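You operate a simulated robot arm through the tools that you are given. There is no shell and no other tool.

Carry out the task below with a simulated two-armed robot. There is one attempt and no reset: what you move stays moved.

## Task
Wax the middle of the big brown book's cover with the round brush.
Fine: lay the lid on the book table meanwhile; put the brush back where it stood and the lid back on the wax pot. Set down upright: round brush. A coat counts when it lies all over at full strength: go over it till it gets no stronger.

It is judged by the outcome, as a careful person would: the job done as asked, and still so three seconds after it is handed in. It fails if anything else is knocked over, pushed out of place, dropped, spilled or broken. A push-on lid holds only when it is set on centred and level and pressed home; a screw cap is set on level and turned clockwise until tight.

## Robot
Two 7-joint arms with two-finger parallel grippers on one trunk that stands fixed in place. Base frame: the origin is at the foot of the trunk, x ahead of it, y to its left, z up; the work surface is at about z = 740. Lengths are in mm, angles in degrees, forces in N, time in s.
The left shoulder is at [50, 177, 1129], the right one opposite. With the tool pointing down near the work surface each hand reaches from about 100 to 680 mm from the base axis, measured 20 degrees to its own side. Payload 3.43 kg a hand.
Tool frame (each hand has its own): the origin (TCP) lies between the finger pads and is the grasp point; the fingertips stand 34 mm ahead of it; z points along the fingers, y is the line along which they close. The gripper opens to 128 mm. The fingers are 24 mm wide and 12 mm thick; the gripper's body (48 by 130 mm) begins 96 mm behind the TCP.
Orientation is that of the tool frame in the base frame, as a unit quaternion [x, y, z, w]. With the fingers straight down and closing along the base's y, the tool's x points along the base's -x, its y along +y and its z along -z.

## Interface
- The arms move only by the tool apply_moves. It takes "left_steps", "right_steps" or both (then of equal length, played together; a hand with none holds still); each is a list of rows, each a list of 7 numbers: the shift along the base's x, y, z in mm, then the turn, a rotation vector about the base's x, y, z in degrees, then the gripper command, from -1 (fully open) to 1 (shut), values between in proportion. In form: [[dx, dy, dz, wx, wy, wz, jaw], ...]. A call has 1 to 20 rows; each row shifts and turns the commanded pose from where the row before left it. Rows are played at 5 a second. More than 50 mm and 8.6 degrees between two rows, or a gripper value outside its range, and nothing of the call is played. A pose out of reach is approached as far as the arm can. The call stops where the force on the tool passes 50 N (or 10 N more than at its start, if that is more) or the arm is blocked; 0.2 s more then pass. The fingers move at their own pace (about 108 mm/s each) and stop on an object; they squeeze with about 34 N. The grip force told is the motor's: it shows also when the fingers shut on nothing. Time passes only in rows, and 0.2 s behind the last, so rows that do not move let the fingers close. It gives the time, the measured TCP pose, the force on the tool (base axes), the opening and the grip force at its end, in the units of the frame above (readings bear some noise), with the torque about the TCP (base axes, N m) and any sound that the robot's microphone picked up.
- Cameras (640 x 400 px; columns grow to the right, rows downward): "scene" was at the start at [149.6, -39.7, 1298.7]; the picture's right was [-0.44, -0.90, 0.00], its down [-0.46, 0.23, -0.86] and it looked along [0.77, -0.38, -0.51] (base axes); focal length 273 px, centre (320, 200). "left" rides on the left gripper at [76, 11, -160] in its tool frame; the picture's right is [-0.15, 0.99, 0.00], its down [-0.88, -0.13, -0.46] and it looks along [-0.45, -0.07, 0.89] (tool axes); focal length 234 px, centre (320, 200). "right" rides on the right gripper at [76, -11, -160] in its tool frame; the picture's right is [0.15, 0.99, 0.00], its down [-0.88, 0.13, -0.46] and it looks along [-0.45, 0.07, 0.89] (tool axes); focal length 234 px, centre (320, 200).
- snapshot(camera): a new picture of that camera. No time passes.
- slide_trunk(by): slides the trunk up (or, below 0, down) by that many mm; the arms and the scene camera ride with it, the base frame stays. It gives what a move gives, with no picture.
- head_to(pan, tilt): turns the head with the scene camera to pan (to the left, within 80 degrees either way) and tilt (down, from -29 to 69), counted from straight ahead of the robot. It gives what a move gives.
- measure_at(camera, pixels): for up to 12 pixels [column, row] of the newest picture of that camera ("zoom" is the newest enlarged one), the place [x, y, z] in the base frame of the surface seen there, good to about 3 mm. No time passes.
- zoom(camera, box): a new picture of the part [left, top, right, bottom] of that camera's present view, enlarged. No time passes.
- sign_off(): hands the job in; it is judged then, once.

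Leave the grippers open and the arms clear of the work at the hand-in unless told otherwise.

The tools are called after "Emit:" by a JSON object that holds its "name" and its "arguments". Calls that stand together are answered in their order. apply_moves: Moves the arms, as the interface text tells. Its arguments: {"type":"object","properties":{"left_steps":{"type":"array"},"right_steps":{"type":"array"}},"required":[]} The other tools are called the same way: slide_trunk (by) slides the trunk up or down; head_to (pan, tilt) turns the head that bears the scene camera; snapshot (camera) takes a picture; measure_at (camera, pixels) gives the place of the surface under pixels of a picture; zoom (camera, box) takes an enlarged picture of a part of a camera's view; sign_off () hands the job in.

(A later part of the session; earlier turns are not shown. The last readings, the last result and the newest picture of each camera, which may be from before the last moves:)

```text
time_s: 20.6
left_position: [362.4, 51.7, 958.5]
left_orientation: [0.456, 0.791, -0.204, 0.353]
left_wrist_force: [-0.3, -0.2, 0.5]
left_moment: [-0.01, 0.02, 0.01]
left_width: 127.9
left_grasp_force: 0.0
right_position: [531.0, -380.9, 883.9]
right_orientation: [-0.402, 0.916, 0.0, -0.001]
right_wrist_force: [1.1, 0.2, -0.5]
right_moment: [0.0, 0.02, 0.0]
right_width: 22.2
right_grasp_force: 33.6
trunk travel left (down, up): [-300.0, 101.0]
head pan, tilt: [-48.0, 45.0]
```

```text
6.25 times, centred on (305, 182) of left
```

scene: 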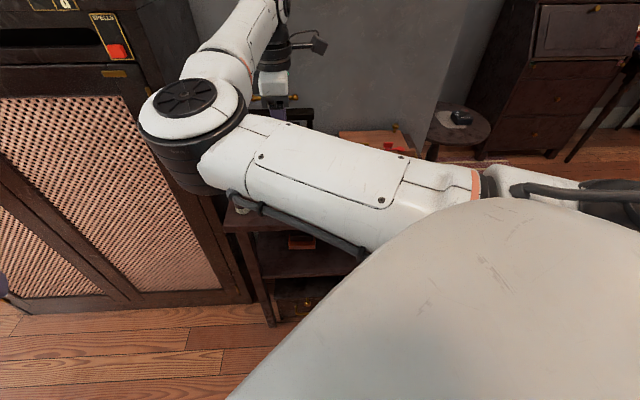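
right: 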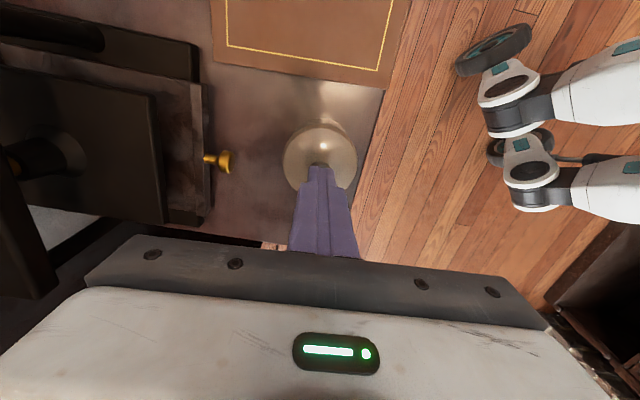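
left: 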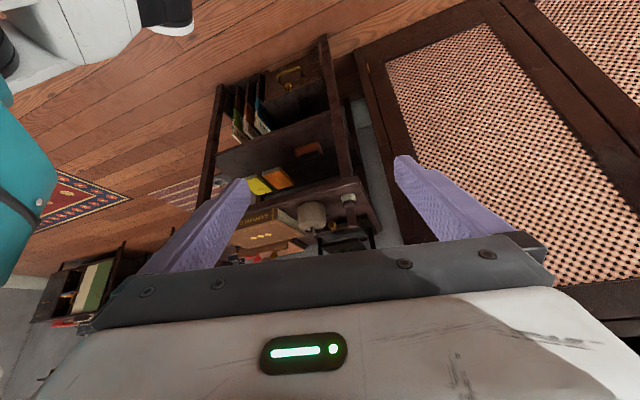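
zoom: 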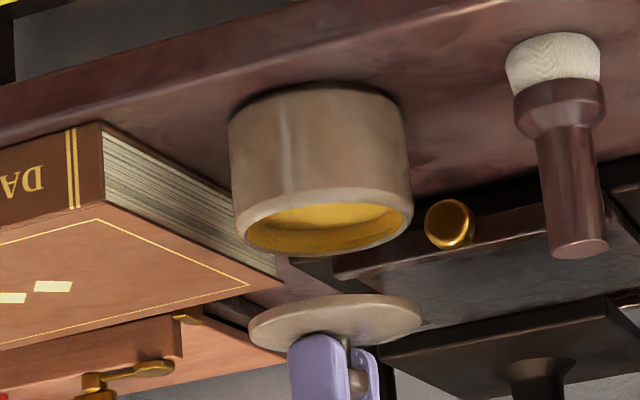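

Lid hangs level in the grip; the pot is open with wax showing. Now carrying it level over the book toward the free right end of the table (293,-663), keeping height.

Emit:
{"name": "apply_moves", "arguments": {"right_steps": [[-6, -7, 2, 0, 0, 0, 1], [-13, -15.5, 2, 0, 0, 0, 1], [-13, -15.5, 2, 0, 0, 0, 1], [-13, -15.5, 2, 0, 0, 0, 1], [-13, -15.5, 2, 0, 0, 0, 1], [-13, -15.5, 0, 0, 0, 0, 1], [-13, -15.5, 0, 0, 0, 0, 1], [-13, -15.5, 0, 0, 0, 0, 1], [-13, -15.5, 0, 0, 0, 0, 1], [-13, -15.5, 0, 0, 0, 0, 1], [-13, -15.5, 0, 0, 0, 0, 1], [-13, -15.5, 0, 0, 0, 0, 1], [-13, -15.5, 0, 0, 0, 0, 1], [-13, -15.5, 0, 0, 0, 0, 1], [-13, -15.5, 0, 0, 0, 0, 1], [-13, -15.5, 0, 0, 0, 0, 1], [-13, -15.5, 0, 0, 0, 0, 1], [-13, -15.5, 0, 0, 0, 0, 1], [-11, -12, 0, 0, 0, 0, 1], [0, 0, 0, 0, 0, 0, 1]]}}

Emit:
{"name": "snapshot", "arguments": {"camera": "right"}}

Emit:
{"name": "snapshot", "arguments": {"camera": "left"}}

Emit:
{"name": "snapshot", "arguments": {"camera": "scene"}}

```text
time_s: 24.8
left_position: [362.1, 51.4, 959.4]
left_orientation: [0.456, 0.791, -0.204, 0.353]
left_wrist_force: [-0.8, 0.0, 0.1]
left_moment: [0.03, 0.01, 0.01]
left_width: 127.8
left_grasp_force: 0.1
right_position: [291.3, -662.5, 893.3]
right_orientation: [-0.402, 0.916, 0.0, -0.001]
right_wrist_force: [-0.7, 0.2, 0.2]
right_moment: [0.02, 0.0, 0.0]
right_width: 22.1
right_grasp_force: 33.8
trunk travel left (down, up): [-300.0, 101.0]
head pan, tilt: [-48.0, 45.0]
```

```text
taken
```

right: 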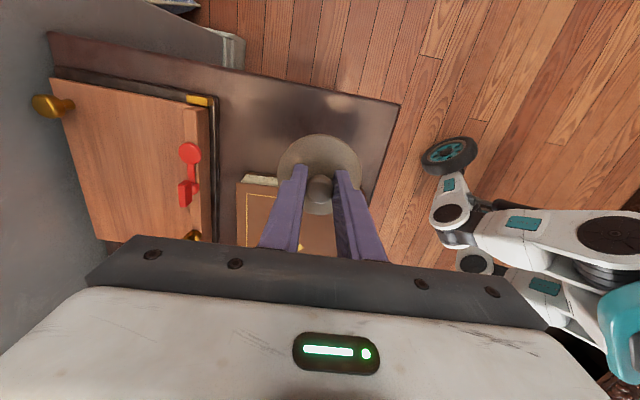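

```text
taken
```

left: 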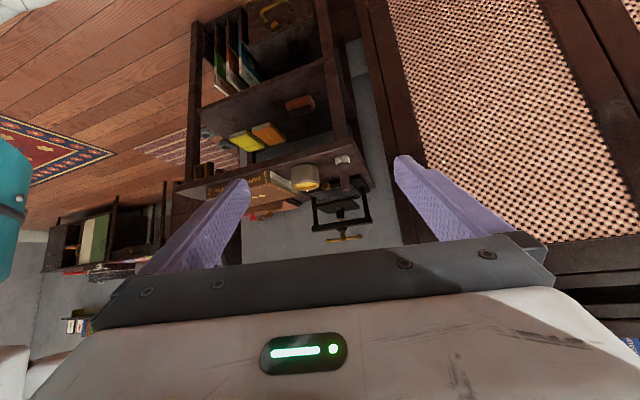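

```text
taken
```

scene: 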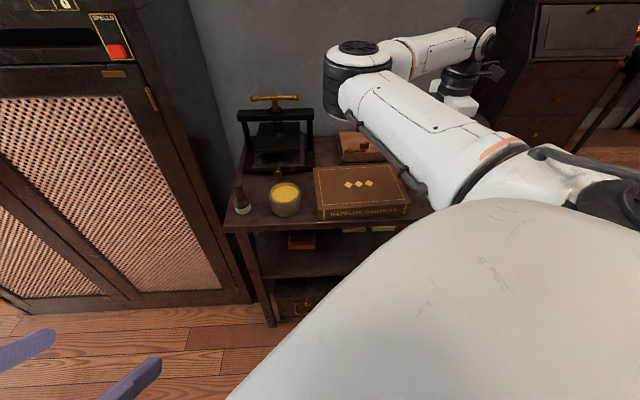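

Lid still held (22 mm). The free end of the table surrounds it. Zooming to measure table edges and the book edge here before lowering.

Emit:
{"name": "zoom", "arguments": {"camera": "right", "box": [180, 60, 420, 250]}}

```text
2.11 times, centred on (300, 155) of right
```

zoom: 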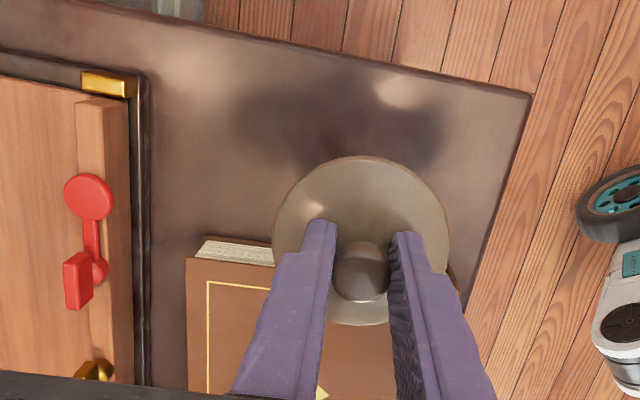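

Measuring table corner, edges, book edge, tray edge, and the lid's own surface.

Emit:
{"name": "measure_at", "arguments": {"camera": "zoom", "pixels": [[525, 100], [360, 62], [200, 25], [480, 270], [225, 237], [190, 262], [155, 200], [140, 370], [300, 185], [430, 210], [360, 160], [280, 240]]}}

```text
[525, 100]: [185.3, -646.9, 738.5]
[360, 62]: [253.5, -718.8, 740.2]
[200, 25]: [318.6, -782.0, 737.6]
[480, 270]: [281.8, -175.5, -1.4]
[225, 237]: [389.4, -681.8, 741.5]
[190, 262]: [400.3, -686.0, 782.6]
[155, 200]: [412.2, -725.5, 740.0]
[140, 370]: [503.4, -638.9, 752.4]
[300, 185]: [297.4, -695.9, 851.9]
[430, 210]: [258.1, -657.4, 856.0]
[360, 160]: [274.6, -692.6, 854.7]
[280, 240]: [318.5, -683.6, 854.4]
```

There's about 20 mm clearance to the book and 27 mm to the table edge. Lid top is ≈39 mm below the TCP. Lowering to about 5 mm above the table.

Emit:
{"name": "apply_moves", "arguments": {"right_steps": [[0, 0, -15, 0, 0, 0, 1], [0, 0, -20, 0, 0, 0, 1], [0, 0, -20, 0, 0, 0, 1], [0, 0, -20, 0, 0, 0, 1], [0, 0, -12, 0, 0, 0, 1], [0, 0, -8, 0, 0, 0, 1], [0, 0, -4, 0, 0, 0, 1], [0, 0, 0, 0, 0, 0, 1]]}}

Emit:
{"name": "snapshot", "arguments": {"camera": "right"}}

Emit:
{"name": "zoom", "arguments": {"camera": "left", "box": [160, 140, 280, 216]}}

```text
time_s: 26.6
left_position: [361.5, 51.6, 959.0]
left_orientation: [0.456, 0.791, -0.204, 0.353]
left_wrist_force: [-1.0, -1.1, 0.2]
left_moment: [-0.02, -0.05, -0.02]
left_width: 128.2
left_grasp_force: 0.0
right_position: [292.8, -661.7, 795.8]
right_orientation: [-0.402, 0.916, 0.001, -0.001]
right_wrist_force: [-0.2, 0.3, -0.1]
right_moment: [0.05, 0.01, 0.0]
right_width: 22.2
right_grasp_force: 33.5
trunk travel left (down, up): [-300.0, 101.0]
head pan, tilt: [-48.0, 45.0]
```

```text
taken
```

right: 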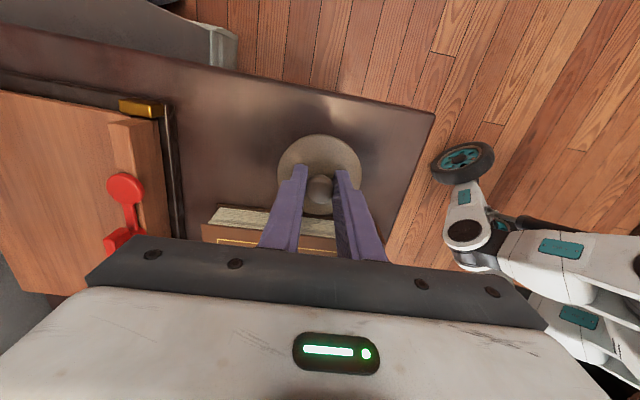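

```text
5.26 times, centred on (220, 178) of left
```

zoom: 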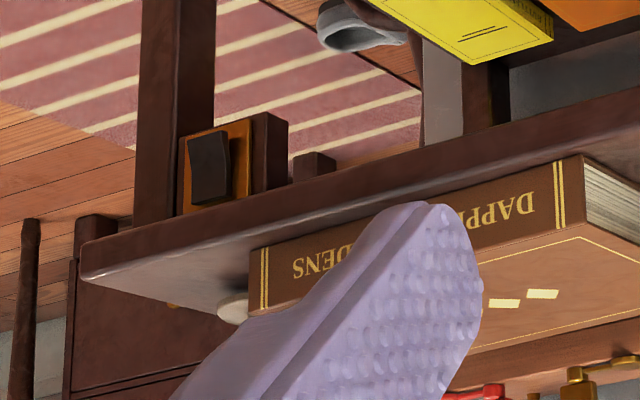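

Lid is just above the table, clear of the book. Lowering in 1.5 mm steps until contact shows.

Emit:
{"name": "apply_moves", "arguments": {"right_steps": [[0, 0, -1.5, 0, 0, 0, 1], [0, 0, -1.5, 0, 0, 0, 1], [0, 0, 0, 0, 0, 0, 1]]}}

Emit:
{"name": "apply_moves", "arguments": {"right_steps": [[0, 0, -1.5, 0, 0, 0, 1], [0, 0, 0, 0, 0, 0, 1]]}}

```text
time_s: 27.4
left_position: [362.6, 52.0, 960.0]
left_orientation: [0.456, 0.791, -0.203, 0.353]
left_wrist_force: [0.1, -0.1, -0.1]
left_moment: [-0.04, 0.0, -0.01]
left_width: 127.8
left_grasp_force: 0.0
right_position: [292.2, -662.1, 791.2]
right_orientation: [-0.402, 0.916, 0.0, -0.001]
right_wrist_force: [0.2, 0.6, -0.7]
right_moment: [0.01, -0.01, -0.01]
right_width: 22.4
right_grasp_force: 34.3
trunk travel left (down, up): [-300.0, 101.0]
head pan, tilt: [-48.0, 45.0]
```

```text
time_s: 27.9
left_position: [363.0, 52.2, 959.4]
left_orientation: [0.457, 0.791, -0.204, 0.353]
left_wrist_force: [0.6, 0.2, 0.5]
left_moment: [-0.06, 0.03, 0.0]
left_width: 128.0
left_grasp_force: 0.2
right_position: [294.6, -661.4, 790.5]
right_orientation: [-0.402, 0.916, 0.0, -0.002]
right_wrist_force: [0.7, 0.1, -1.0]
right_moment: [0.01, 0.01, 0.0]
right_width: 22.3
right_grasp_force: 34.3
trunk travel left (down, up): [-300.0, 101.0]
head pan, tilt: [-48.0, 45.0]
```

No contact yet at TCP z≈790. Continuing in small steps.

Emit:
{"name": "apply_moves", "arguments": {"right_steps": [[0, 0, -1, 0, 0, 0, 1], [0, 0, -1, 0, 0, 0, 1], [0, 0, 0, 0, 0, 0, 1]]}}

Emit:
{"name": "zoom", "arguments": {"camera": "left", "box": [175, 185, 225, 217]}}

```text
time_s: 28.8
left_position: [363.0, 51.8, 960.0]
left_orientation: [0.456, 0.791, -0.203, 0.353]
left_wrist_force: [0.5, -0.9, 0.1]
left_moment: [0.01, -0.01, 0.01]
left_width: 128.0
left_grasp_force: 0.1
right_position: [293.1, -662.7, 787.3]
right_orientation: [-0.402, 0.916, 0.001, -0.001]
right_wrist_force: [0.2, 0.1, 0.2]
right_moment: [0.01, 0.02, -0.01]
right_width: 22.2
right_grasp_force: 33.8
trunk travel left (down, up): [-300.0, 101.0]
head pan, tilt: [-48.0, 45.0]
```

```text
12.50 times, centred on (200, 201) of left
```

zoom: 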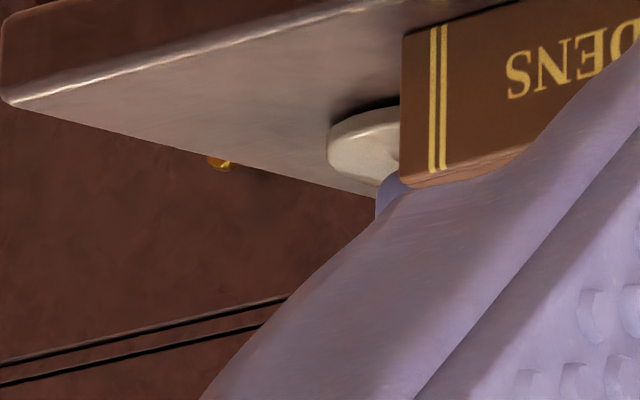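

Almost touching. Two more 1 mm steps, reading the force each time.

Emit:
{"name": "apply_moves", "arguments": {"right_steps": [[0, 0, -1, 0, 0, 0, 1], [0, 0, 0, 0, 0, 0, 1]]}}

Emit:
{"name": "apply_moves", "arguments": {"right_steps": [[0, 0, -1, 0, 0, 0, 1], [0, 0, 0, 0, 0, 0, 1]]}}

```text
time_s: 29.4
left_position: [361.8, 52.2, 957.5]
left_orientation: [0.457, 0.791, -0.204, 0.353]
left_wrist_force: [0.0, -1.0, -0.5]
left_moment: [0.0, -0.03, 0.01]
left_width: 128.2
left_grasp_force: 0.0
right_position: [292.8, -662.9, 786.5]
right_orientation: [-0.402, 0.915, 0.001, -0.001]
right_wrist_force: [0.1, 0.1, 0.8]
right_moment: [0.0, 0.03, -0.03]
right_width: 22.5
right_grasp_force: 33.4
trunk travel left (down, up): [-300.0, 101.0]
head pan, tilt: [-48.0, 45.0]
```

```text
time_s: 29.9
left_position: [362.3, 50.4, 958.9]
left_orientation: [0.457, 0.791, -0.204, 0.352]
left_wrist_force: [0.1, -0.6, 0.9]
left_moment: [-0.01, 0.02, 0.01]
left_width: 128.0
left_grasp_force: 0.1
right_position: [292.8, -663.0, 785.6]
right_orientation: [-0.402, 0.916, 0.001, -0.002]
right_wrist_force: [0.2, 0.4, -0.6]
right_moment: [0.0, -0.01, 0.02]
right_width: 22.3
right_grasp_force: 34.4
trunk travel left (down, up): [-300.0, 101.0]
head pan, tilt: [-48.0, 45.0]
```

Still free. Continuing down by 1 mm steps.

Emit:
{"name": "apply_moves", "arguments": {"right_steps": [[0, 0, -1, 0, 0, 0, 1], [0, 0, 0, 0, 0, 0, 1]]}}

Emit:
{"name": "apply_moves", "arguments": {"right_steps": [[0, 0, -1, 0, 0, 0, 1], [0, 0, 0, 0, 0, 0, 1]]}}

Emit:
{"name": "zoom", "arguments": {"camera": "left", "box": [175, 185, 225, 217]}}

```text
time_s: 30.6
left_position: [362.1, 52.1, 958.7]
left_orientation: [0.457, 0.791, -0.204, 0.353]
left_wrist_force: [0.4, 0.0, 0.7]
left_moment: [0.01, 0.01, 0.01]
left_width: 128.0
left_grasp_force: 0.0
right_position: [292.5, -662.1, 784.4]
right_orientation: [-0.402, 0.916, 0.001, 0.0]
right_wrist_force: [-0.3, -1.1, -0.2]
right_moment: [0.0, 0.0, 0.0]
right_width: 22.6
right_grasp_force: 33.7
trunk travel left (down, up): [-300.0, 101.0]
head pan, tilt: [-48.0, 45.0]
```

```text
time_s: 31.1
left_position: [362.8, 52.8, 959.0]
left_orientation: [0.456, 0.791, -0.204, 0.353]
left_wrist_force: [-0.1, -0.5, -0.2]
left_moment: [0.01, -0.03, 0.0]
left_width: 127.8
left_grasp_force: 0.1
right_position: [293.0, -662.3, 783.6]
right_orientation: [-0.401, 0.916, -0.001, -0.001]
right_wrist_force: [2.0, -1.4, 6.3]
right_moment: [0.01, -0.04, 0.0]
right_width: 22.2
right_grasp_force: 34.2
trunk travel left (down, up): [-300.0, 101.0]
head pan, tilt: [-48.0, 45.0]
```

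```text
12.50 times, centred on (200, 201) of left
```

zoom: 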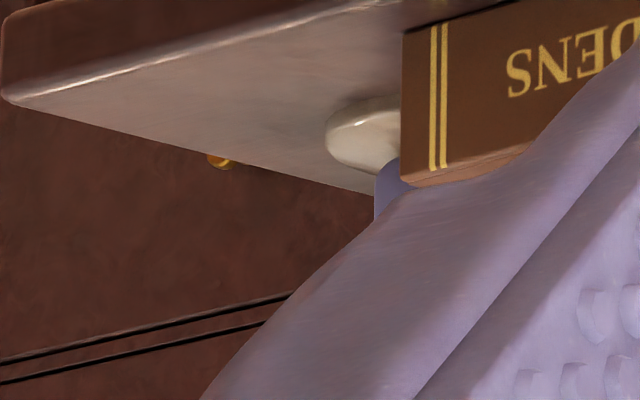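

Contact at TCP z≈783.7 (6 N). The lid sits on the table. Opening the fingers.

Emit:
{"name": "apply_moves", "arguments": {"right_steps": [[0, 0, 0.5, 0, 0, 0, 0.55], [0, 0, 0, 0, 0, 0, 0.3], [0, 0, 0, 0, 0, 0, 0.2], [0, 0, 0, 0, 0, 0, 0.2]]}}

Emit:
{"name": "zoom", "arguments": {"camera": "right", "box": [180, 60, 420, 250]}}

```text
time_s: 32.1
left_position: [361.0, 51.1, 958.7]
left_orientation: [0.456, 0.791, -0.203, 0.354]
left_wrist_force: [-0.2, 0.5, 0.5]
left_moment: [0.0, 0.01, -0.02]
left_width: 127.8
left_grasp_force: 0.1
right_position: [293.1, -662.8, 784.3]
right_orientation: [-0.402, 0.916, 0.0, -0.002]
right_wrist_force: [-1.2, 0.6, 1.9]
right_moment: [-0.05, -0.05, -0.05]
right_width: 50.6
right_grasp_force: 0.1
trunk travel left (down, up): [-300.0, 101.0]
head pan, tilt: [-48.0, 45.0]
```

```text
2.11 times, centred on (300, 155) of right
```

zoom: 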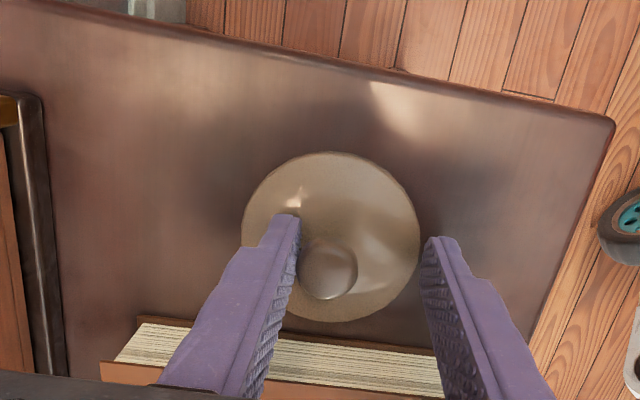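

Lid released; the knob sits a little nearer the left finger, so I'll open a bit wider before rising, then lift straight up.

Emit:
{"name": "apply_moves", "arguments": {"right_steps": [[0, 0, 0, 0, 0, 0, -0.1], [0, 0, 2, 0, 0, 0, -0.1], [0, 0, 10, 0, 0, 0, -0.1], [0, 0, 20, 0, 0, 0, -0.1], [0, 0, 30, 0, 0, 0, -0.1], [0, 0, 30, 0, 0, 0, -0.1], [0, 0, 30, 0, 0, 0, -0.1], [0, 0, 0, 0, 0, 0, -0.1]]}}

Emit:
{"name": "zoom", "arguments": {"camera": "right", "box": [180, 60, 420, 250]}}

```text
time_s: 34.0
left_position: [362.3, 52.3, 959.2]
left_orientation: [0.457, 0.791, -0.204, 0.352]
left_wrist_force: [-0.7, 0.1, 0.1]
left_moment: [-0.01, -0.03, 0.01]
left_width: 128.2
left_grasp_force: 0.0
right_position: [294.5, -660.2, 907.3]
right_orientation: [-0.402, 0.916, 0.001, -0.002]
right_wrist_force: [0.4, 0.1, -0.4]
right_moment: [0.01, 0.0, 0.03]
right_width: 70.4
right_grasp_force: 0.1
trunk travel left (down, up): [-300.0, 101.0]
head pan, tilt: [-48.0, 45.0]
```

```text
2.11 times, centred on (300, 155) of right
```

zoom: 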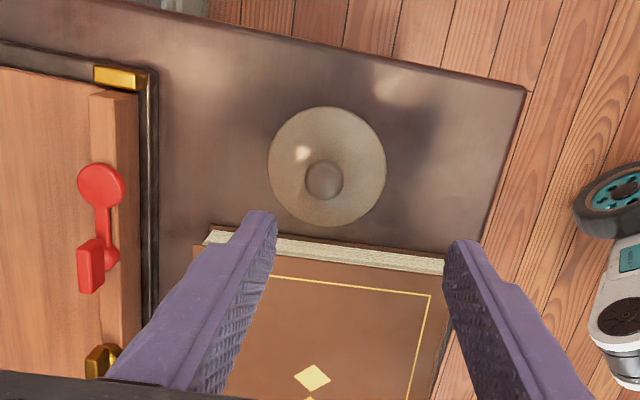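

The lid lies flat on the table end, clear of book and edges. Recording its exact place.

Emit:
{"name": "measure_at", "arguments": {"camera": "zoom", "pixels": [[323, 180], [305, 180], [342, 180], [270, 165], [384, 165], [327, 110], [327, 222], [312, 377], [290, 140], [360, 200]]}}

```text
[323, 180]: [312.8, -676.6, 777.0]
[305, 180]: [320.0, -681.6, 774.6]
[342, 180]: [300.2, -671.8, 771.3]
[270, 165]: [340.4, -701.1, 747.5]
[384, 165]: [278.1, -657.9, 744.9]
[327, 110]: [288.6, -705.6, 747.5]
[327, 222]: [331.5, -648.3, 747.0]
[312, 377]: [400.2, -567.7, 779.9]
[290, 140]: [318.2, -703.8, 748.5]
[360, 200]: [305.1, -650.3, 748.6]
```

The lid rests centred at about (310,-678). Before moving to the brush I want the cabinet's clearance beside the table; measuring cabinet edges in the scene view.

Emit:
{"name": "snapshot", "arguments": {"camera": "scene"}}

Emit:
{"name": "measure_at", "arguments": {"camera": "scene", "pixels": [[243, 285], [200, 180], [160, 90], [130, 20], [225, 150], [215, 60], [195, 20], [180, 200], [232, 215], [285, 192], [285, 180], [240, 190]]}}

```text
taken
```

scene: 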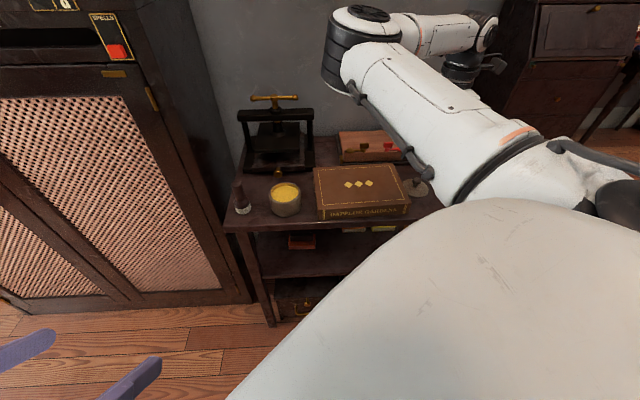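

```text
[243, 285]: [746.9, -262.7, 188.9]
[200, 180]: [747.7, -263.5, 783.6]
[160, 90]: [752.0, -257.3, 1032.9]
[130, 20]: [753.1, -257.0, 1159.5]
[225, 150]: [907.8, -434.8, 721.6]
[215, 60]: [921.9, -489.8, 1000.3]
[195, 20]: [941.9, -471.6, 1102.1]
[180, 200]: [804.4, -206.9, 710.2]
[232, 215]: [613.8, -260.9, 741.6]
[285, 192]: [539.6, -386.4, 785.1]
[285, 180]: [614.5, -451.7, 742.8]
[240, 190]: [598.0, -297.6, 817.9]
```

The cabinet's nearest corner is ~140 mm from the brush – enough room. Moving the right hand at height over to above the brush (610,-296).

Emit:
{"name": "apply_moves", "arguments": {"right_steps": [[10, 12, 3, 0, 0, 0, -0.1], [23.5, 27, 3, 0, 0, 0, -0.1], [23.5, 27, 3, 0, 0, 0, -0.1], [23.5, 27, 3, 0, 0, 0, -0.1], [23.5, 27, 3, 0, 0, 0, -0.1], [23.5, 27, 3, 0, 0, 0, -0.1], [23.5, 27, 3, 0, 0, 0, -0.1], [23.5, 27, 0, 0, 0, 0, -0.1], [23.5, 27, 0, 0, 0, 0, -0.1], [23.5, 27, 0, 0, 0, 0, -0.1], [23.5, 27, 0, 0, 0, 0, -0.1], [23.5, 27, 0, 0, 0, 0, -0.1], [23.5, 27, 0, 0, 0, 0, -0.1], [23.5, 27, 0, 0, 0, 0, -0.1], [0, 0, 0, 0, 0, 0, -0.1]]}}

Emit:
{"name": "snapshot", "arguments": {"camera": "right"}}

Emit:
{"name": "zoom", "arguments": {"camera": "left", "box": [230, 140, 400, 246]}}

```text
time_s: 37.1
left_position: [361.5, 52.1, 958.5]
left_orientation: [0.457, 0.791, -0.204, 0.352]
left_wrist_force: [0.3, 0.7, 0.4]
left_moment: [0.03, 0.02, -0.03]
left_width: 127.8
left_grasp_force: 0.1
right_position: [609.8, -299.1, 927.0]
right_orientation: [-0.402, 0.916, -0.001, -0.001]
right_wrist_force: [0.0, -0.3, 0.8]
right_moment: [0.01, -0.02, 0.01]
right_width: 70.2
right_grasp_force: 0.0
trunk travel left (down, up): [-300.0, 101.0]
head pan, tilt: [-48.0, 45.0]
```

```text
taken
```

right: 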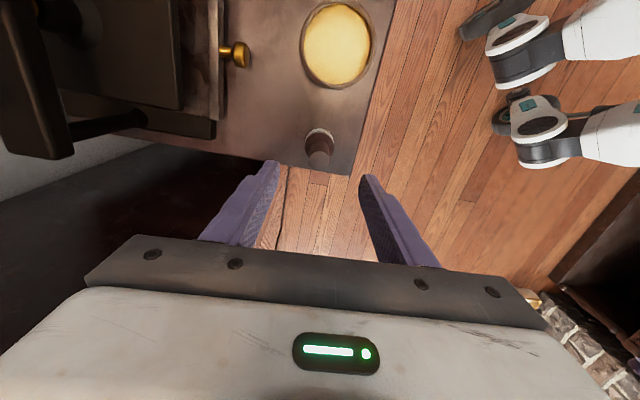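

```text
3.76 times, centred on (315, 193) of left
```

zoom: 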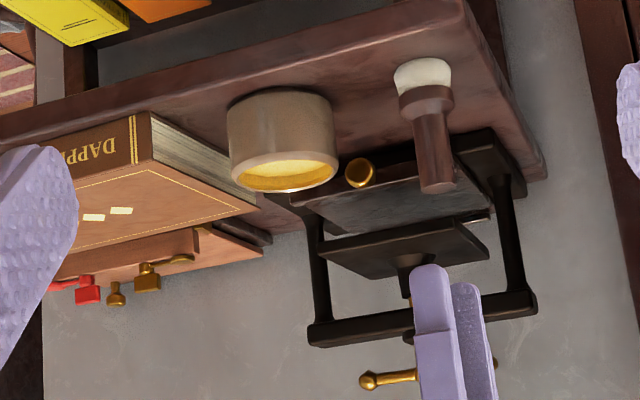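

The open wax pot is at (337,45) and the brush at (318,148). Zooming in to measure wax level, rim and brush exactly.

Emit:
{"name": "zoom", "arguments": {"camera": "right", "box": [240, 0, 400, 180]}}

```text
2.22 times, centred on (320, 90) of right
```

zoom: 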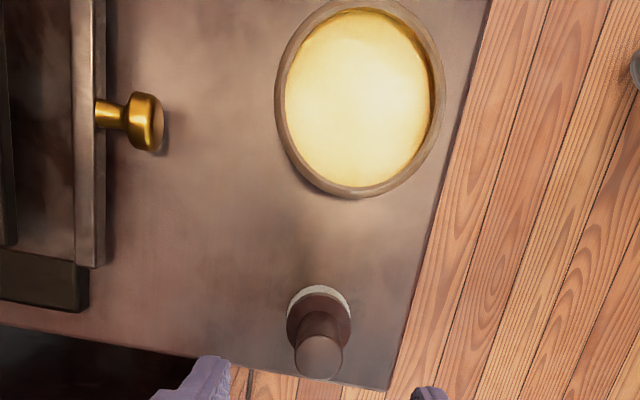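

Emit:
{"name": "measure_at", "arguments": {"camera": "zoom", "pixels": [[360, 90], [300, 90], [420, 90], [360, 20], [360, 175], [360, 193], [280, 90], [440, 90], [319, 358], [299, 358], [340, 358], [320, 290]]}}

```text
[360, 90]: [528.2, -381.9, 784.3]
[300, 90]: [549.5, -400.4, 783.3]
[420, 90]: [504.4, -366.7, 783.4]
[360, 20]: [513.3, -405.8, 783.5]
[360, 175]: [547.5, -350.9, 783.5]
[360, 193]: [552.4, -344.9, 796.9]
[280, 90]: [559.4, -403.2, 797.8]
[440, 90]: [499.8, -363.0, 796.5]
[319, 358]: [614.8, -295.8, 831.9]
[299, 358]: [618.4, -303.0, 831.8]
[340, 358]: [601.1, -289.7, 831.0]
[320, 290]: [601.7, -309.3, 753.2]
```

Wax surface z≈783.5, pot rim z≈797, opening radius ≈32 around (529.5,-382). Brush axis (610,-296). Descending halfway toward the brush, then re-checking centring.

Emit:
{"name": "apply_moves", "arguments": {"right_steps": [[0, 1, -25, 0, 0, 0, -0.1], [0, 0.5, -25, 0, 0, 0, -0.1], [0, 0, -10, 0, 0, 0, -0.1], [0, 0, 0, 0, 0, 0, -0.1]]}}

Emit:
{"name": "zoom", "arguments": {"camera": "right", "box": [240, 80, 400, 240]}}

Emit:
{"name": "zoom", "arguments": {"camera": "left", "box": [300, 140, 390, 197]}}

```text
time_s: 38.1
left_position: [361.9, 51.2, 958.4]
left_orientation: [0.457, 0.791, -0.204, 0.353]
left_wrist_force: [0.4, 0.4, 0.1]
left_moment: [-0.01, 0.01, -0.04]
left_width: 127.9
left_grasp_force: 0.1
right_position: [609.1, -295.5, 868.4]
right_orientation: [-0.402, 0.916, 0.0, -0.001]
right_wrist_force: [-0.1, -0.1, -0.2]
right_moment: [0.02, 0.02, 0.0]
right_width: 70.3
right_grasp_force: 0.0
trunk travel left (down, up): [-300.0, 101.0]
head pan, tilt: [-48.0, 45.0]
```

```text
2.50 times, centred on (320, 160) of right
```

zoom: 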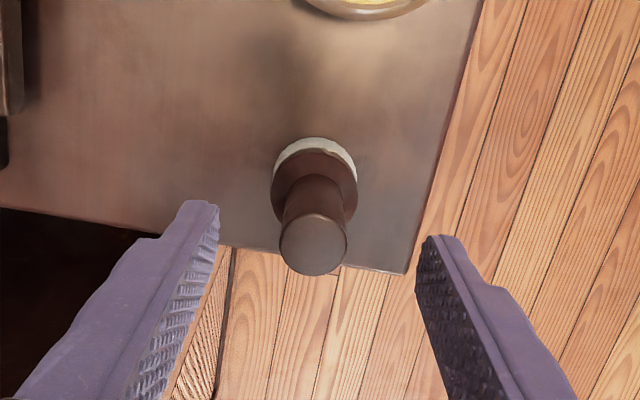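

```text
7.02 times, centred on (345, 168) of left
```

zoom: 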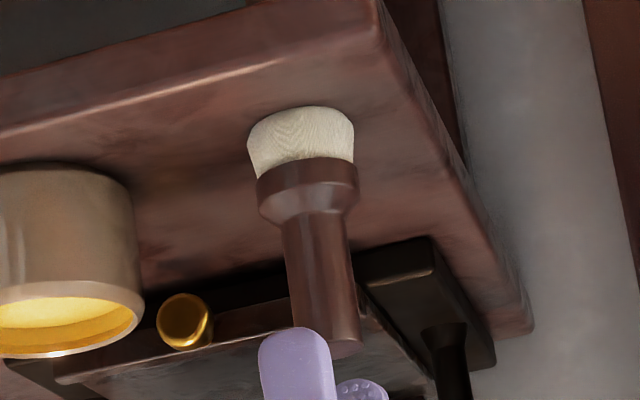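

Well centred. Descending the last 46 mm so the fingertips end just above the collar.

Emit:
{"name": "apply_moves", "arguments": {"right_steps": [[0.5, -0.5, -16, 0, 0, 0, -0.1], [0, 0, -15, 0, 0, 0, -0.1], [0, 0, -10, 0, 0, 0, -0.1], [0, 0, -5, 0, 0, 0, -0.1], [0, 0, 0, 0, 0, 0, -0.1]]}}

Emit:
{"name": "zoom", "arguments": {"camera": "right", "box": [240, 80, 400, 240]}}

Emit:
{"name": "zoom", "arguments": {"camera": "left", "box": [300, 140, 390, 197]}}

```text
time_s: 39.4
left_position: [362.5, 52.4, 959.2]
left_orientation: [0.457, 0.791, -0.203, 0.353]
left_wrist_force: [-0.1, 0.6, 0.4]
left_moment: [-0.01, -0.02, 0.0]
left_width: 128.2
left_grasp_force: 0.1
right_position: [608.8, -298.5, 820.9]
right_orientation: [-0.402, 0.916, 0.0, -0.001]
right_wrist_force: [-0.1, 0.4, 0.0]
right_moment: [0.0, -0.01, 0.02]
right_width: 70.5
right_grasp_force: 0.1
trunk travel left (down, up): [-300.0, 101.0]
head pan, tilt: [-48.0, 45.0]
```

```text
2.50 times, centred on (320, 160) of right
```

zoom: 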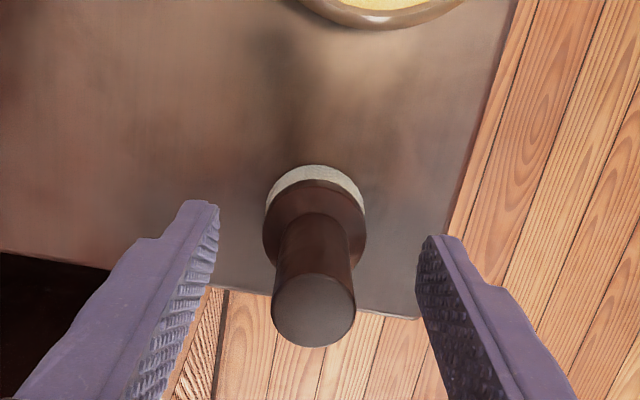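

```text
7.02 times, centred on (345, 168) of left
```

zoom: 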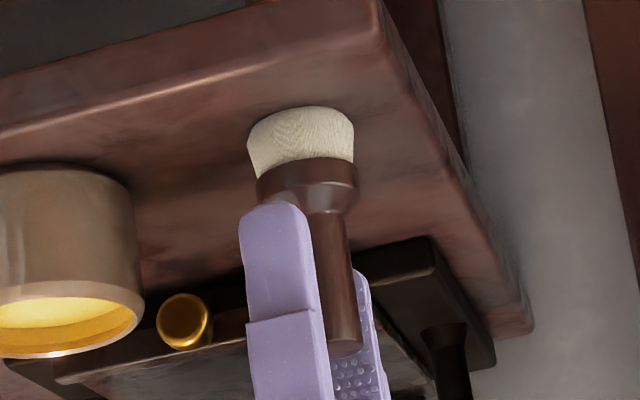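

Measuring the collar/handle junction height and fingertip heights before closing.

Emit:
{"name": "measure_at", "arguments": {"camera": "zoom", "pixels": [[325, 212], [325, 222], [330, 240], [325, 200], [320, 180], [305, 150], [300, 120], [275, 215], [363, 280], [345, 352]]}}

```text
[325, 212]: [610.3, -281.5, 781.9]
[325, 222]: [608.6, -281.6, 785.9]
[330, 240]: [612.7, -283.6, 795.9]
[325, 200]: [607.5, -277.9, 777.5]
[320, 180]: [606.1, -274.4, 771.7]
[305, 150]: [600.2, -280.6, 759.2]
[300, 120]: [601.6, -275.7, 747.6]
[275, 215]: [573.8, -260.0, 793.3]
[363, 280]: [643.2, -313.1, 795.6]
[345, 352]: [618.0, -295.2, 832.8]
```

Collar ends at z≈781, tips at ≈787 – good. Closing on the handle.

Emit:
{"name": "apply_moves", "arguments": {"right_steps": [[0, 0, 0, 0, 0, 0, 0.3], [0, 0, 0, 0, 0, 0, 0.5], [0, 0, 0, 0, 0, 0, 0.6], [0, 0, 0, 0, 0, 0, 1], [0, 0, 0, 0, 0, 0, 1], [0, 0, 0, 0, 0, 0, 1]]}}

Emit:
{"name": "zoom", "arguments": {"camera": "right", "box": [240, 80, 400, 240]}}

Emit:
{"name": "zoom", "arguments": {"camera": "left", "box": [300, 140, 390, 197]}}

```text
time_s: 40.8
left_position: [361.4, 53.2, 959.7]
left_orientation: [0.457, 0.791, -0.204, 0.353]
left_wrist_force: [0.5, 0.2, 0.2]
left_moment: [-0.02, 0.04, 0.0]
left_width: 127.8
left_grasp_force: 0.1
right_position: [609.4, -297.4, 820.3]
right_orientation: [-0.401, 0.916, 0.001, -0.001]
right_wrist_force: [-0.6, 0.1, 0.4]
right_moment: [0.0, 0.0, 0.05]
right_width: 23.9
right_grasp_force: 34.5
trunk travel left (down, up): [-300.0, 101.0]
head pan, tilt: [-48.0, 45.0]
```

```text
2.50 times, centred on (320, 160) of right
```

zoom: 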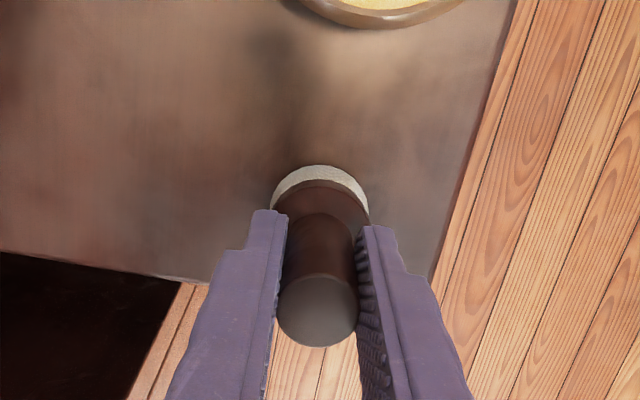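

```text
7.02 times, centred on (345, 168) of left
```

zoom: 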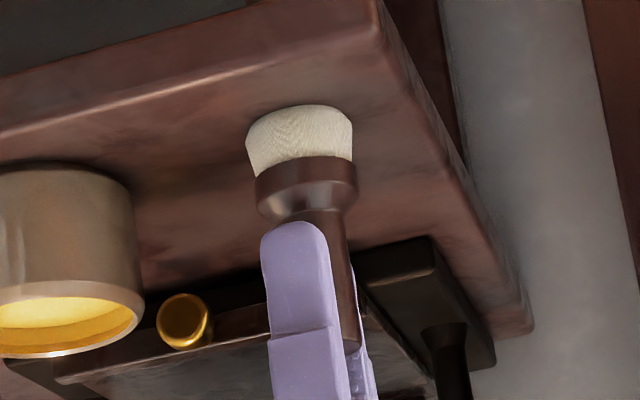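

Gripped firmly (24 mm, 34 N), still upright. I note the standing pose: TCP (609.3,-297.4,820.3). Lifting straight up to clear the pot rim.

Emit:
{"name": "apply_moves", "arguments": {"right_steps": [[0, 0, 3, 0, 0, 0, 1], [0, 0, 7, 0, 0, 0, 1], [0, 0, 15, 0, 0, 0, 1], [0, 0, 20, 0, 0, 0, 1], [0, 0, 20, 0, 0, 0, 1], [0, 0, 20, 0, 0, 0, 1], [0, 0, 0, 0, 0, 0, 1]]}}

Emit:
{"name": "zoom", "arguments": {"camera": "left", "box": [280, 140, 390, 210]}}

Emit:
{"name": "zoom", "arguments": {"camera": "right", "box": [240, 40, 400, 240]}}

```text
time_s: 42.4
left_position: [362.0, 52.0, 958.2]
left_orientation: [0.457, 0.791, -0.204, 0.353]
left_wrist_force: [-0.7, 0.3, 0.3]
left_moment: [0.0, 0.01, -0.03]
left_width: 128.1
left_grasp_force: 0.0
right_position: [608.7, -297.4, 904.7]
right_orientation: [-0.402, 0.916, 0.0, -0.001]
right_wrist_force: [0.6, 0.5, -1.0]
right_moment: [0.0, 0.0, 0.01]
right_width: 24.0
right_grasp_force: 33.9
trunk travel left (down, up): [-300.0, 101.0]
head pan, tilt: [-48.0, 45.0]
```

```text
5.71 times, centred on (335, 175) of left
```

zoom: 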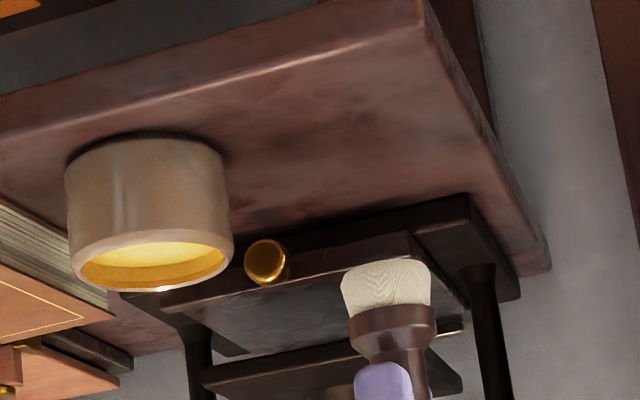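

```text
2.00 times, centred on (320, 140) of right
```

zoom: 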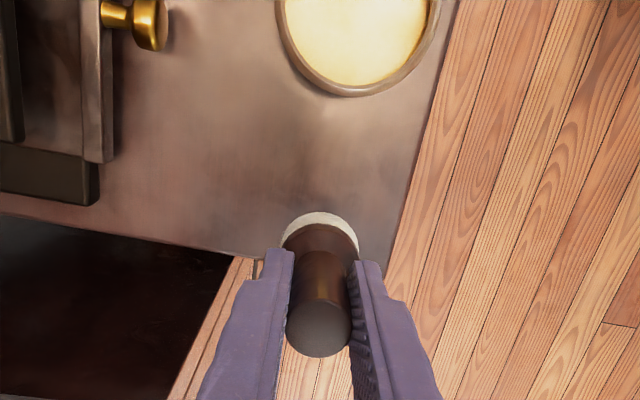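

Brush held upright, bristles ~27 mm above rim level. Moving it over the pot's centre.

Emit:
{"name": "apply_moves", "arguments": {"right_steps": [[-10, -10.5, 0, 0, 0, 0, 1], [-16, -17, 0, 0, 0, 0, 1], [-16, -17, 0, 0, 0, 0, 1], [-16, -17, 0, 0, 0, 0, 1], [-16, -17, 0, 0, 0, 0, 1], [-4.5, -4.8, 0, 0, 0, 0, 1], [0, 0, 0, 0, 0, 0, 1]]}}

Emit:
{"name": "zoom", "arguments": {"camera": "left", "box": [260, 140, 370, 210]}}

Emit:
{"name": "zoom", "arguments": {"camera": "right", "box": [240, 80, 400, 240]}}

```text
time_s: 44.0
left_position: [362.3, 51.0, 959.2]
left_orientation: [0.456, 0.791, -0.203, 0.354]
left_wrist_force: [0.3, 0.2, -0.1]
left_moment: [0.0, 0.02, 0.0]
left_width: 128.1
left_grasp_force: 0.0
right_position: [530.4, -379.3, 906.9]
right_orientation: [-0.402, 0.916, 0.0, -0.002]
right_wrist_force: [0.2, 0.4, -1.0]
right_moment: [0.01, 0.06, 0.0]
right_width: 24.0
right_grasp_force: 34.0
trunk travel left (down, up): [-300.0, 101.0]
head pan, tilt: [-48.0, 45.0]
```

```text
5.71 times, centred on (315, 175) of left
```

zoom: 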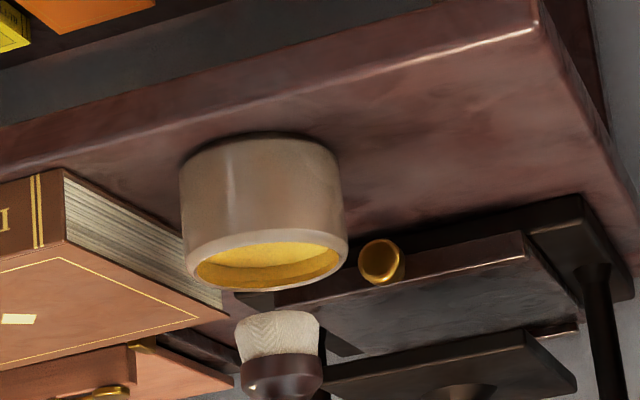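

```text
2.50 times, centred on (320, 160) of right
```

zoom: 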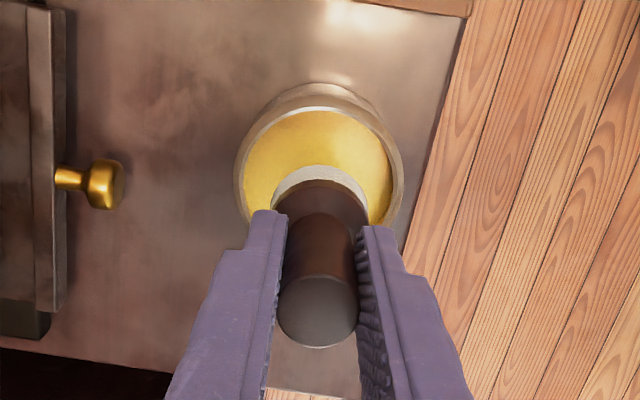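

Brush is aligned with the pot opening within ~2 mm in both views. Lowering to just above the wax surface.

Emit:
{"name": "apply_moves", "arguments": {"right_steps": [[0.5, 0.3, -12, 0, 0, 0, 1], [0, 0, -12, 0, 0, 0, 1], [0, 0, -10, 0, 0, 0, 1], [0, 0, -6, 0, 0, 0, 1], [0, 0, 0, 0, 0, 0, 1]]}}

Emit:
{"name": "zoom", "arguments": {"camera": "left", "box": [260, 140, 370, 210]}}

Emit:
{"name": "zoom", "arguments": {"camera": "right", "box": [240, 80, 400, 240]}}

```text
time_s: 45.1
left_position: [363.1, 52.4, 959.1]
left_orientation: [0.456, 0.791, -0.204, 0.354]
left_wrist_force: [0.1, 0.0, 0.7]
left_moment: [0.01, -0.01, 0.02]
left_width: 128.1
left_grasp_force: 0.0
right_position: [530.2, -379.0, 866.9]
right_orientation: [-0.402, 0.916, 0.0, -0.001]
right_wrist_force: [0.3, 0.5, -0.2]
right_moment: [0.01, 0.0, 0.02]
right_width: 24.2
right_grasp_force: 34.5
trunk travel left (down, up): [-300.0, 101.0]
head pan, tilt: [-48.0, 45.0]
```

```text
5.71 times, centred on (315, 175) of left
```

zoom: 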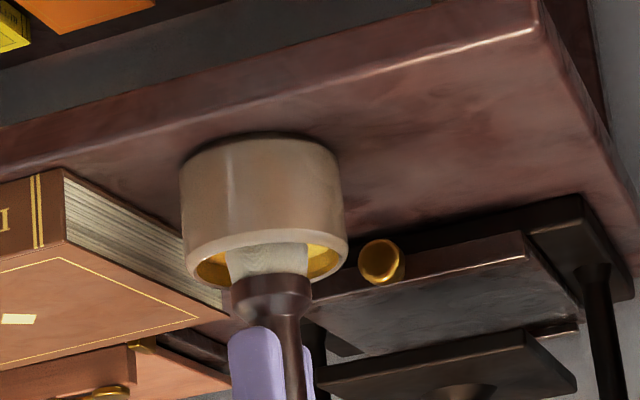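

```text
2.50 times, centred on (320, 160) of right
```

zoom: 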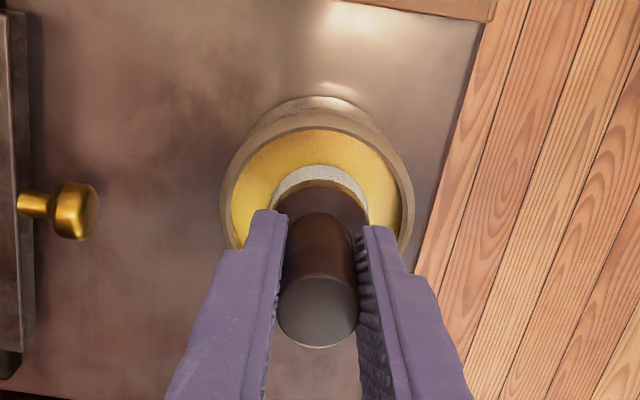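

The brush is inside the rim, centred, about to touch wax. Lowering in small steps with force readings.

Emit:
{"name": "apply_moves", "arguments": {"right_steps": [[0, 0, -2, 0, 0, 0, 1], [0, 0, -1, 0, 0, 0, 1], [0, 0, 0, 0, 0, 0, 1]]}}

Emit:
{"name": "apply_moves", "arguments": {"right_steps": [[0, 0, -1, 0, 0, 0, 1], [0, 0, -1, 0, 0, 0, 1], [0, 0, 0, 0, 0, 0, 1]]}}

```text
time_s: 46.0
left_position: [362.0, 51.7, 960.4]
left_orientation: [0.457, 0.791, -0.204, 0.353]
left_wrist_force: [-0.2, 0.7, -0.2]
left_moment: [0.0, 0.02, 0.01]
left_width: 128.1
left_grasp_force: 0.1
right_position: [530.4, -379.8, 864.6]
right_orientation: [-0.403, 0.915, 0.001, -0.002]
right_wrist_force: [0.1, 2.3, 3.8]
right_moment: [0.12, -0.06, 0.04]
right_width: 23.9
right_grasp_force: 33.8
trunk travel left (down, up): [-300.0, 101.0]
head pan, tilt: [-48.0, 45.0]
```

```text
time_s: 46.8
left_position: [361.2, 53.2, 959.2]
left_orientation: [0.457, 0.79, -0.204, 0.354]
left_wrist_force: [-0.6, 0.2, -0.7]
left_moment: [0.0, 0.0, 0.02]
left_width: 128.2
left_grasp_force: 0.0
right_position: [529.7, -380.5, 863.9]
right_orientation: [-0.402, 0.916, -0.002, 0.0]
right_wrist_force: [1.5, 4.6, 20.0]
right_moment: [0.45, -0.1, 0.04]
right_width: 23.9
right_grasp_force: 34.2
trunk travel left (down, up): [-300.0, 101.0]
head pan, tilt: [-48.0, 45.0]
```

Contact: wax is firm at TCP z≈864.5; 20 N now is more than needed. Backing off about 1.2 mm and dabbing with small lateral moves to load the bristles.

Emit:
{"name": "apply_moves", "arguments": {"right_steps": [[0, 0, 0, 0, 0, 0, 1], [0, 0, 1.2, 0, 0, 0, 1], [2, 2, 0, 0, 0, 0, 1], [-2, 2, 0, 0, 0, 0, 1], [-2, -2, 0, 0, 0, 0, 1], [-1, -3, 0, 0, 0, 0, 1], [3, -1, 0, 0, 0, 0, 1], [2, 2, 0, 0, 0, 0, 1], [-2, 0, 0, 0, 0, 0, 1], [0, 0, 0, 0, 0, 0, 1]]}}

Emit:
{"name": "zoom", "arguments": {"camera": "right", "box": [240, 80, 400, 240]}}

```text
time_s: 49.0
left_position: [360.7, 53.4, 960.0]
left_orientation: [0.456, 0.791, -0.204, 0.353]
left_wrist_force: [-0.3, -0.6, 0.8]
left_moment: [-0.02, 0.01, -0.01]
left_width: 128.1
left_grasp_force: 0.1
right_position: [530.6, -379.7, 864.5]
right_orientation: [-0.402, 0.915, 0.0, -0.001]
right_wrist_force: [-3.4, 4.1, 14.5]
right_moment: [0.24, 0.13, 0.03]
right_width: 23.9
right_grasp_force: 34.4
trunk travel left (down, up): [-300.0, 101.0]
head pan, tilt: [-48.0, 45.0]
```

```text
2.50 times, centred on (320, 160) of right
```

zoom: 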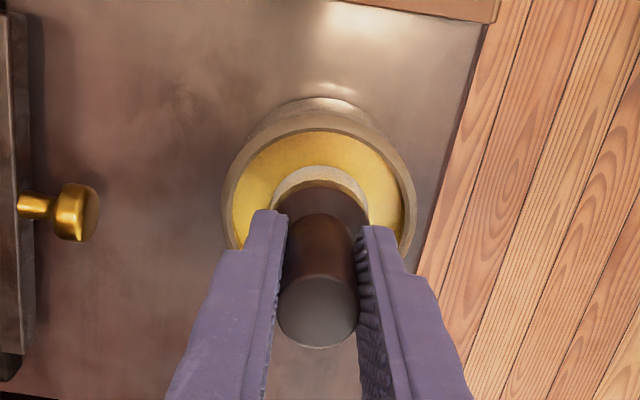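

The bristle edge seems tinted. Lifting straight out to inspect.

Emit:
{"name": "apply_moves", "arguments": {"right_steps": [[0, 0, 3, 0, 0, 0, 1], [0, 0, 8, 0, 0, 0, 1], [0, 0, 12, 0, 0, 0, 1], [0, 0, 12, 0, 0, 0, 1], [0, 0, 10, 0, 0, 0, 1], [0, 0, 0, 0, 0, 0, 1]]}}

Emit:
{"name": "zoom", "arguments": {"camera": "left", "box": [260, 140, 370, 210]}}

```text
time_s: 50.4
left_position: [362.3, 51.5, 959.6]
left_orientation: [0.456, 0.791, -0.204, 0.353]
left_wrist_force: [0.3, 0.2, -0.2]
left_moment: [-0.04, -0.03, -0.07]
left_width: 128.2
left_grasp_force: 0.1
right_position: [530.2, -381.2, 906.5]
right_orientation: [-0.402, 0.916, 0.001, -0.002]
right_wrist_force: [0.9, -0.2, -1.3]
right_moment: [0.0, -0.02, -0.01]
right_width: 24.1
right_grasp_force: 33.3
trunk travel left (down, up): [-300.0, 101.0]
head pan, tilt: [-48.0, 45.0]
```

```text
5.71 times, centred on (315, 175) of left
```

zoom: 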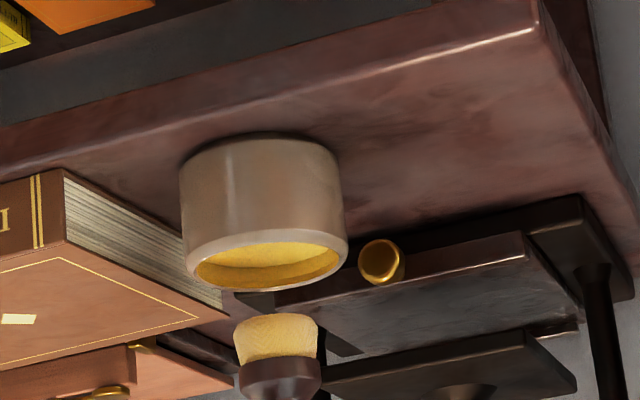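

Bristles are now golden – loaded with wax. Carrying the brush over to the book's middle (417,-544).

Emit:
{"name": "apply_moves", "arguments": {"right_steps": [[-8, -11.5, 0, 0, 0, 0, 1], [-14, -20.3, 0, 0, 0, 0, 1], [-14, -20.3, 0, 0, 0, 0, 1], [-14, -20.3, 0, 0, 0, 0, 1], [-14, -20.3, 0, 0, 0, 0, 1], [-14, -20.3, 0, 0, 0, 0, 1], [-14, -20.3, -5, 0, 0, 0, 1], [-14, -20.3, -8, 0, 0, 0, 1], [-7, -10.2, -10, 0, 0, 0, 1], [0, 0, -8, 0, 0, 0, 1], [0, 0, 0, 0, 0, 0, 1]]}}

Emit:
{"name": "snapshot", "arguments": {"camera": "right"}}

Emit:
{"name": "zoom", "arguments": {"camera": "left", "box": [220, 140, 330, 210]}}

```text
time_s: 52.8
left_position: [362.1, 52.4, 958.8]
left_orientation: [0.457, 0.791, -0.204, 0.353]
left_wrist_force: [0.1, 0.0, 0.3]
left_moment: [0.01, 0.02, 0.02]
left_width: 127.9
left_grasp_force: 0.1
right_position: [418.6, -543.6, 877.9]
right_orientation: [-0.401, 0.916, 0.0, -0.001]
right_wrist_force: [-0.9, -0.7, -1.0]
right_moment: [0.0, 0.02, 0.01]
right_width: 23.9
right_grasp_force: 33.9
trunk travel left (down, up): [-300.0, 101.0]
head pan, tilt: [-48.0, 45.0]
```

```text
taken
```

right: 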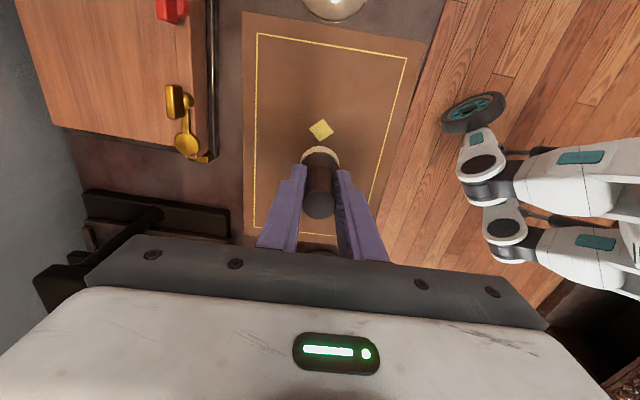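

```text
5.71 times, centred on (275, 175) of left
```

zoom: 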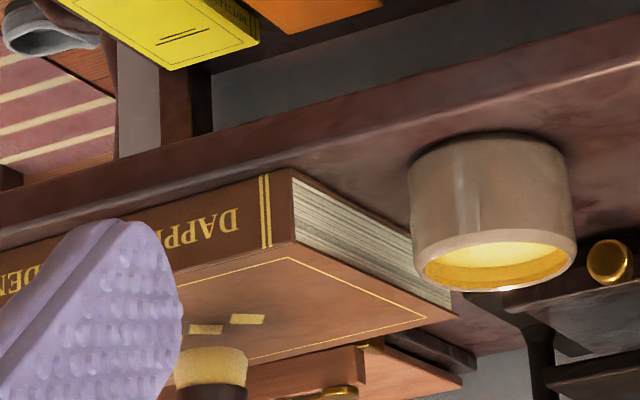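

Brush hovers over the middle diamond. Lowering toward the cover gently until light contact.

Emit:
{"name": "apply_moves", "arguments": {"right_steps": [[0, 0, -6, 0, 0, 0, 1], [0, 0, -5, 0, 0, 0, 1], [0, 0, -3, 0, 0, 0, 1], [0, 0, 0, 0, 0, 0, 1]]}}

Emit:
{"name": "apply_moves", "arguments": {"right_steps": [[0, 0, -1.5, 0, 0, 0, 1], [0, 0, 0, 0, 0, 0, 1]]}}

```text
time_s: 53.8
left_position: [361.3, 51.7, 959.7]
left_orientation: [0.457, 0.791, -0.204, 0.353]
left_wrist_force: [0.0, 0.3, 0.1]
left_moment: [0.02, 0.0, -0.03]
left_width: 127.9
left_grasp_force: 0.0
right_position: [418.1, -545.5, 862.8]
right_orientation: [-0.402, 0.915, 0.002, -0.002]
right_wrist_force: [1.3, 0.0, -0.6]
right_moment: [-0.02, -0.01, 0.02]
right_width: 24.1
right_grasp_force: 33.9
trunk travel left (down, up): [-300.0, 101.0]
head pan, tilt: [-48.0, 45.0]
```

```text
time_s: 54.4
left_position: [361.9, 51.8, 959.0]
left_orientation: [0.457, 0.791, -0.204, 0.353]
left_wrist_force: [0.5, -0.1, -0.3]
left_moment: [-0.05, 0.02, 0.0]
left_width: 128.1
left_grasp_force: 0.1
right_position: [418.5, -546.6, 861.0]
right_orientation: [-0.403, 0.915, 0.001, -0.002]
right_wrist_force: [-0.6, 0.3, -1.4]
right_moment: [-0.01, -0.03, -0.01]
right_width: 24.0
right_grasp_force: 34.2
trunk travel left (down, up): [-300.0, 101.0]
head pan, tilt: [-48.0, 45.0]
```

No contact yet at 861. One more mm at a time.

Emit:
{"name": "apply_moves", "arguments": {"right_steps": [[0, 0, -1, 0, 0, 0, 1], [0, 0, 0, 0, 0, 0, 1]]}}

Emit:
{"name": "apply_moves", "arguments": {"right_steps": [[0, 0, -0.7, 0, 0, 0, 1], [0, 0, 0, 0, 0, 0, 1]]}}

```text
time_s: 55.0
left_position: [361.7, 51.8, 959.5]
left_orientation: [0.456, 0.791, -0.204, 0.353]
left_wrist_force: [0.2, 0.6, -0.3]
left_moment: [0.02, -0.01, -0.03]
left_width: 127.7
left_grasp_force: 0.1
right_position: [418.4, -544.5, 859.9]
right_orientation: [-0.401, 0.916, 0.0, -0.001]
right_wrist_force: [-0.3, 0.5, -1.4]
right_moment: [0.02, 0.0, 0.0]
right_width: 23.9
right_grasp_force: 33.9
trunk travel left (down, up): [-300.0, 101.0]
head pan, tilt: [-48.0, 45.0]
```

```text
time_s: 55.5
left_position: [362.9, 52.1, 959.7]
left_orientation: [0.457, 0.791, -0.204, 0.352]
left_wrist_force: [-0.6, -0.5, 0.2]
left_moment: [-0.01, -0.01, 0.01]
left_width: 128.2
left_grasp_force: 0.1
right_position: [418.6, -545.7, 860.9]
right_orientation: [-0.402, 0.916, 0.0, -0.001]
right_wrist_force: [0.7, -0.8, 2.0]
right_moment: [-0.09, -0.09, -0.04]
right_width: 24.0
right_grasp_force: 33.9
trunk travel left (down, up): [-300.0, 101.0]
head pan, tilt: [-48.0, 45.0]
```

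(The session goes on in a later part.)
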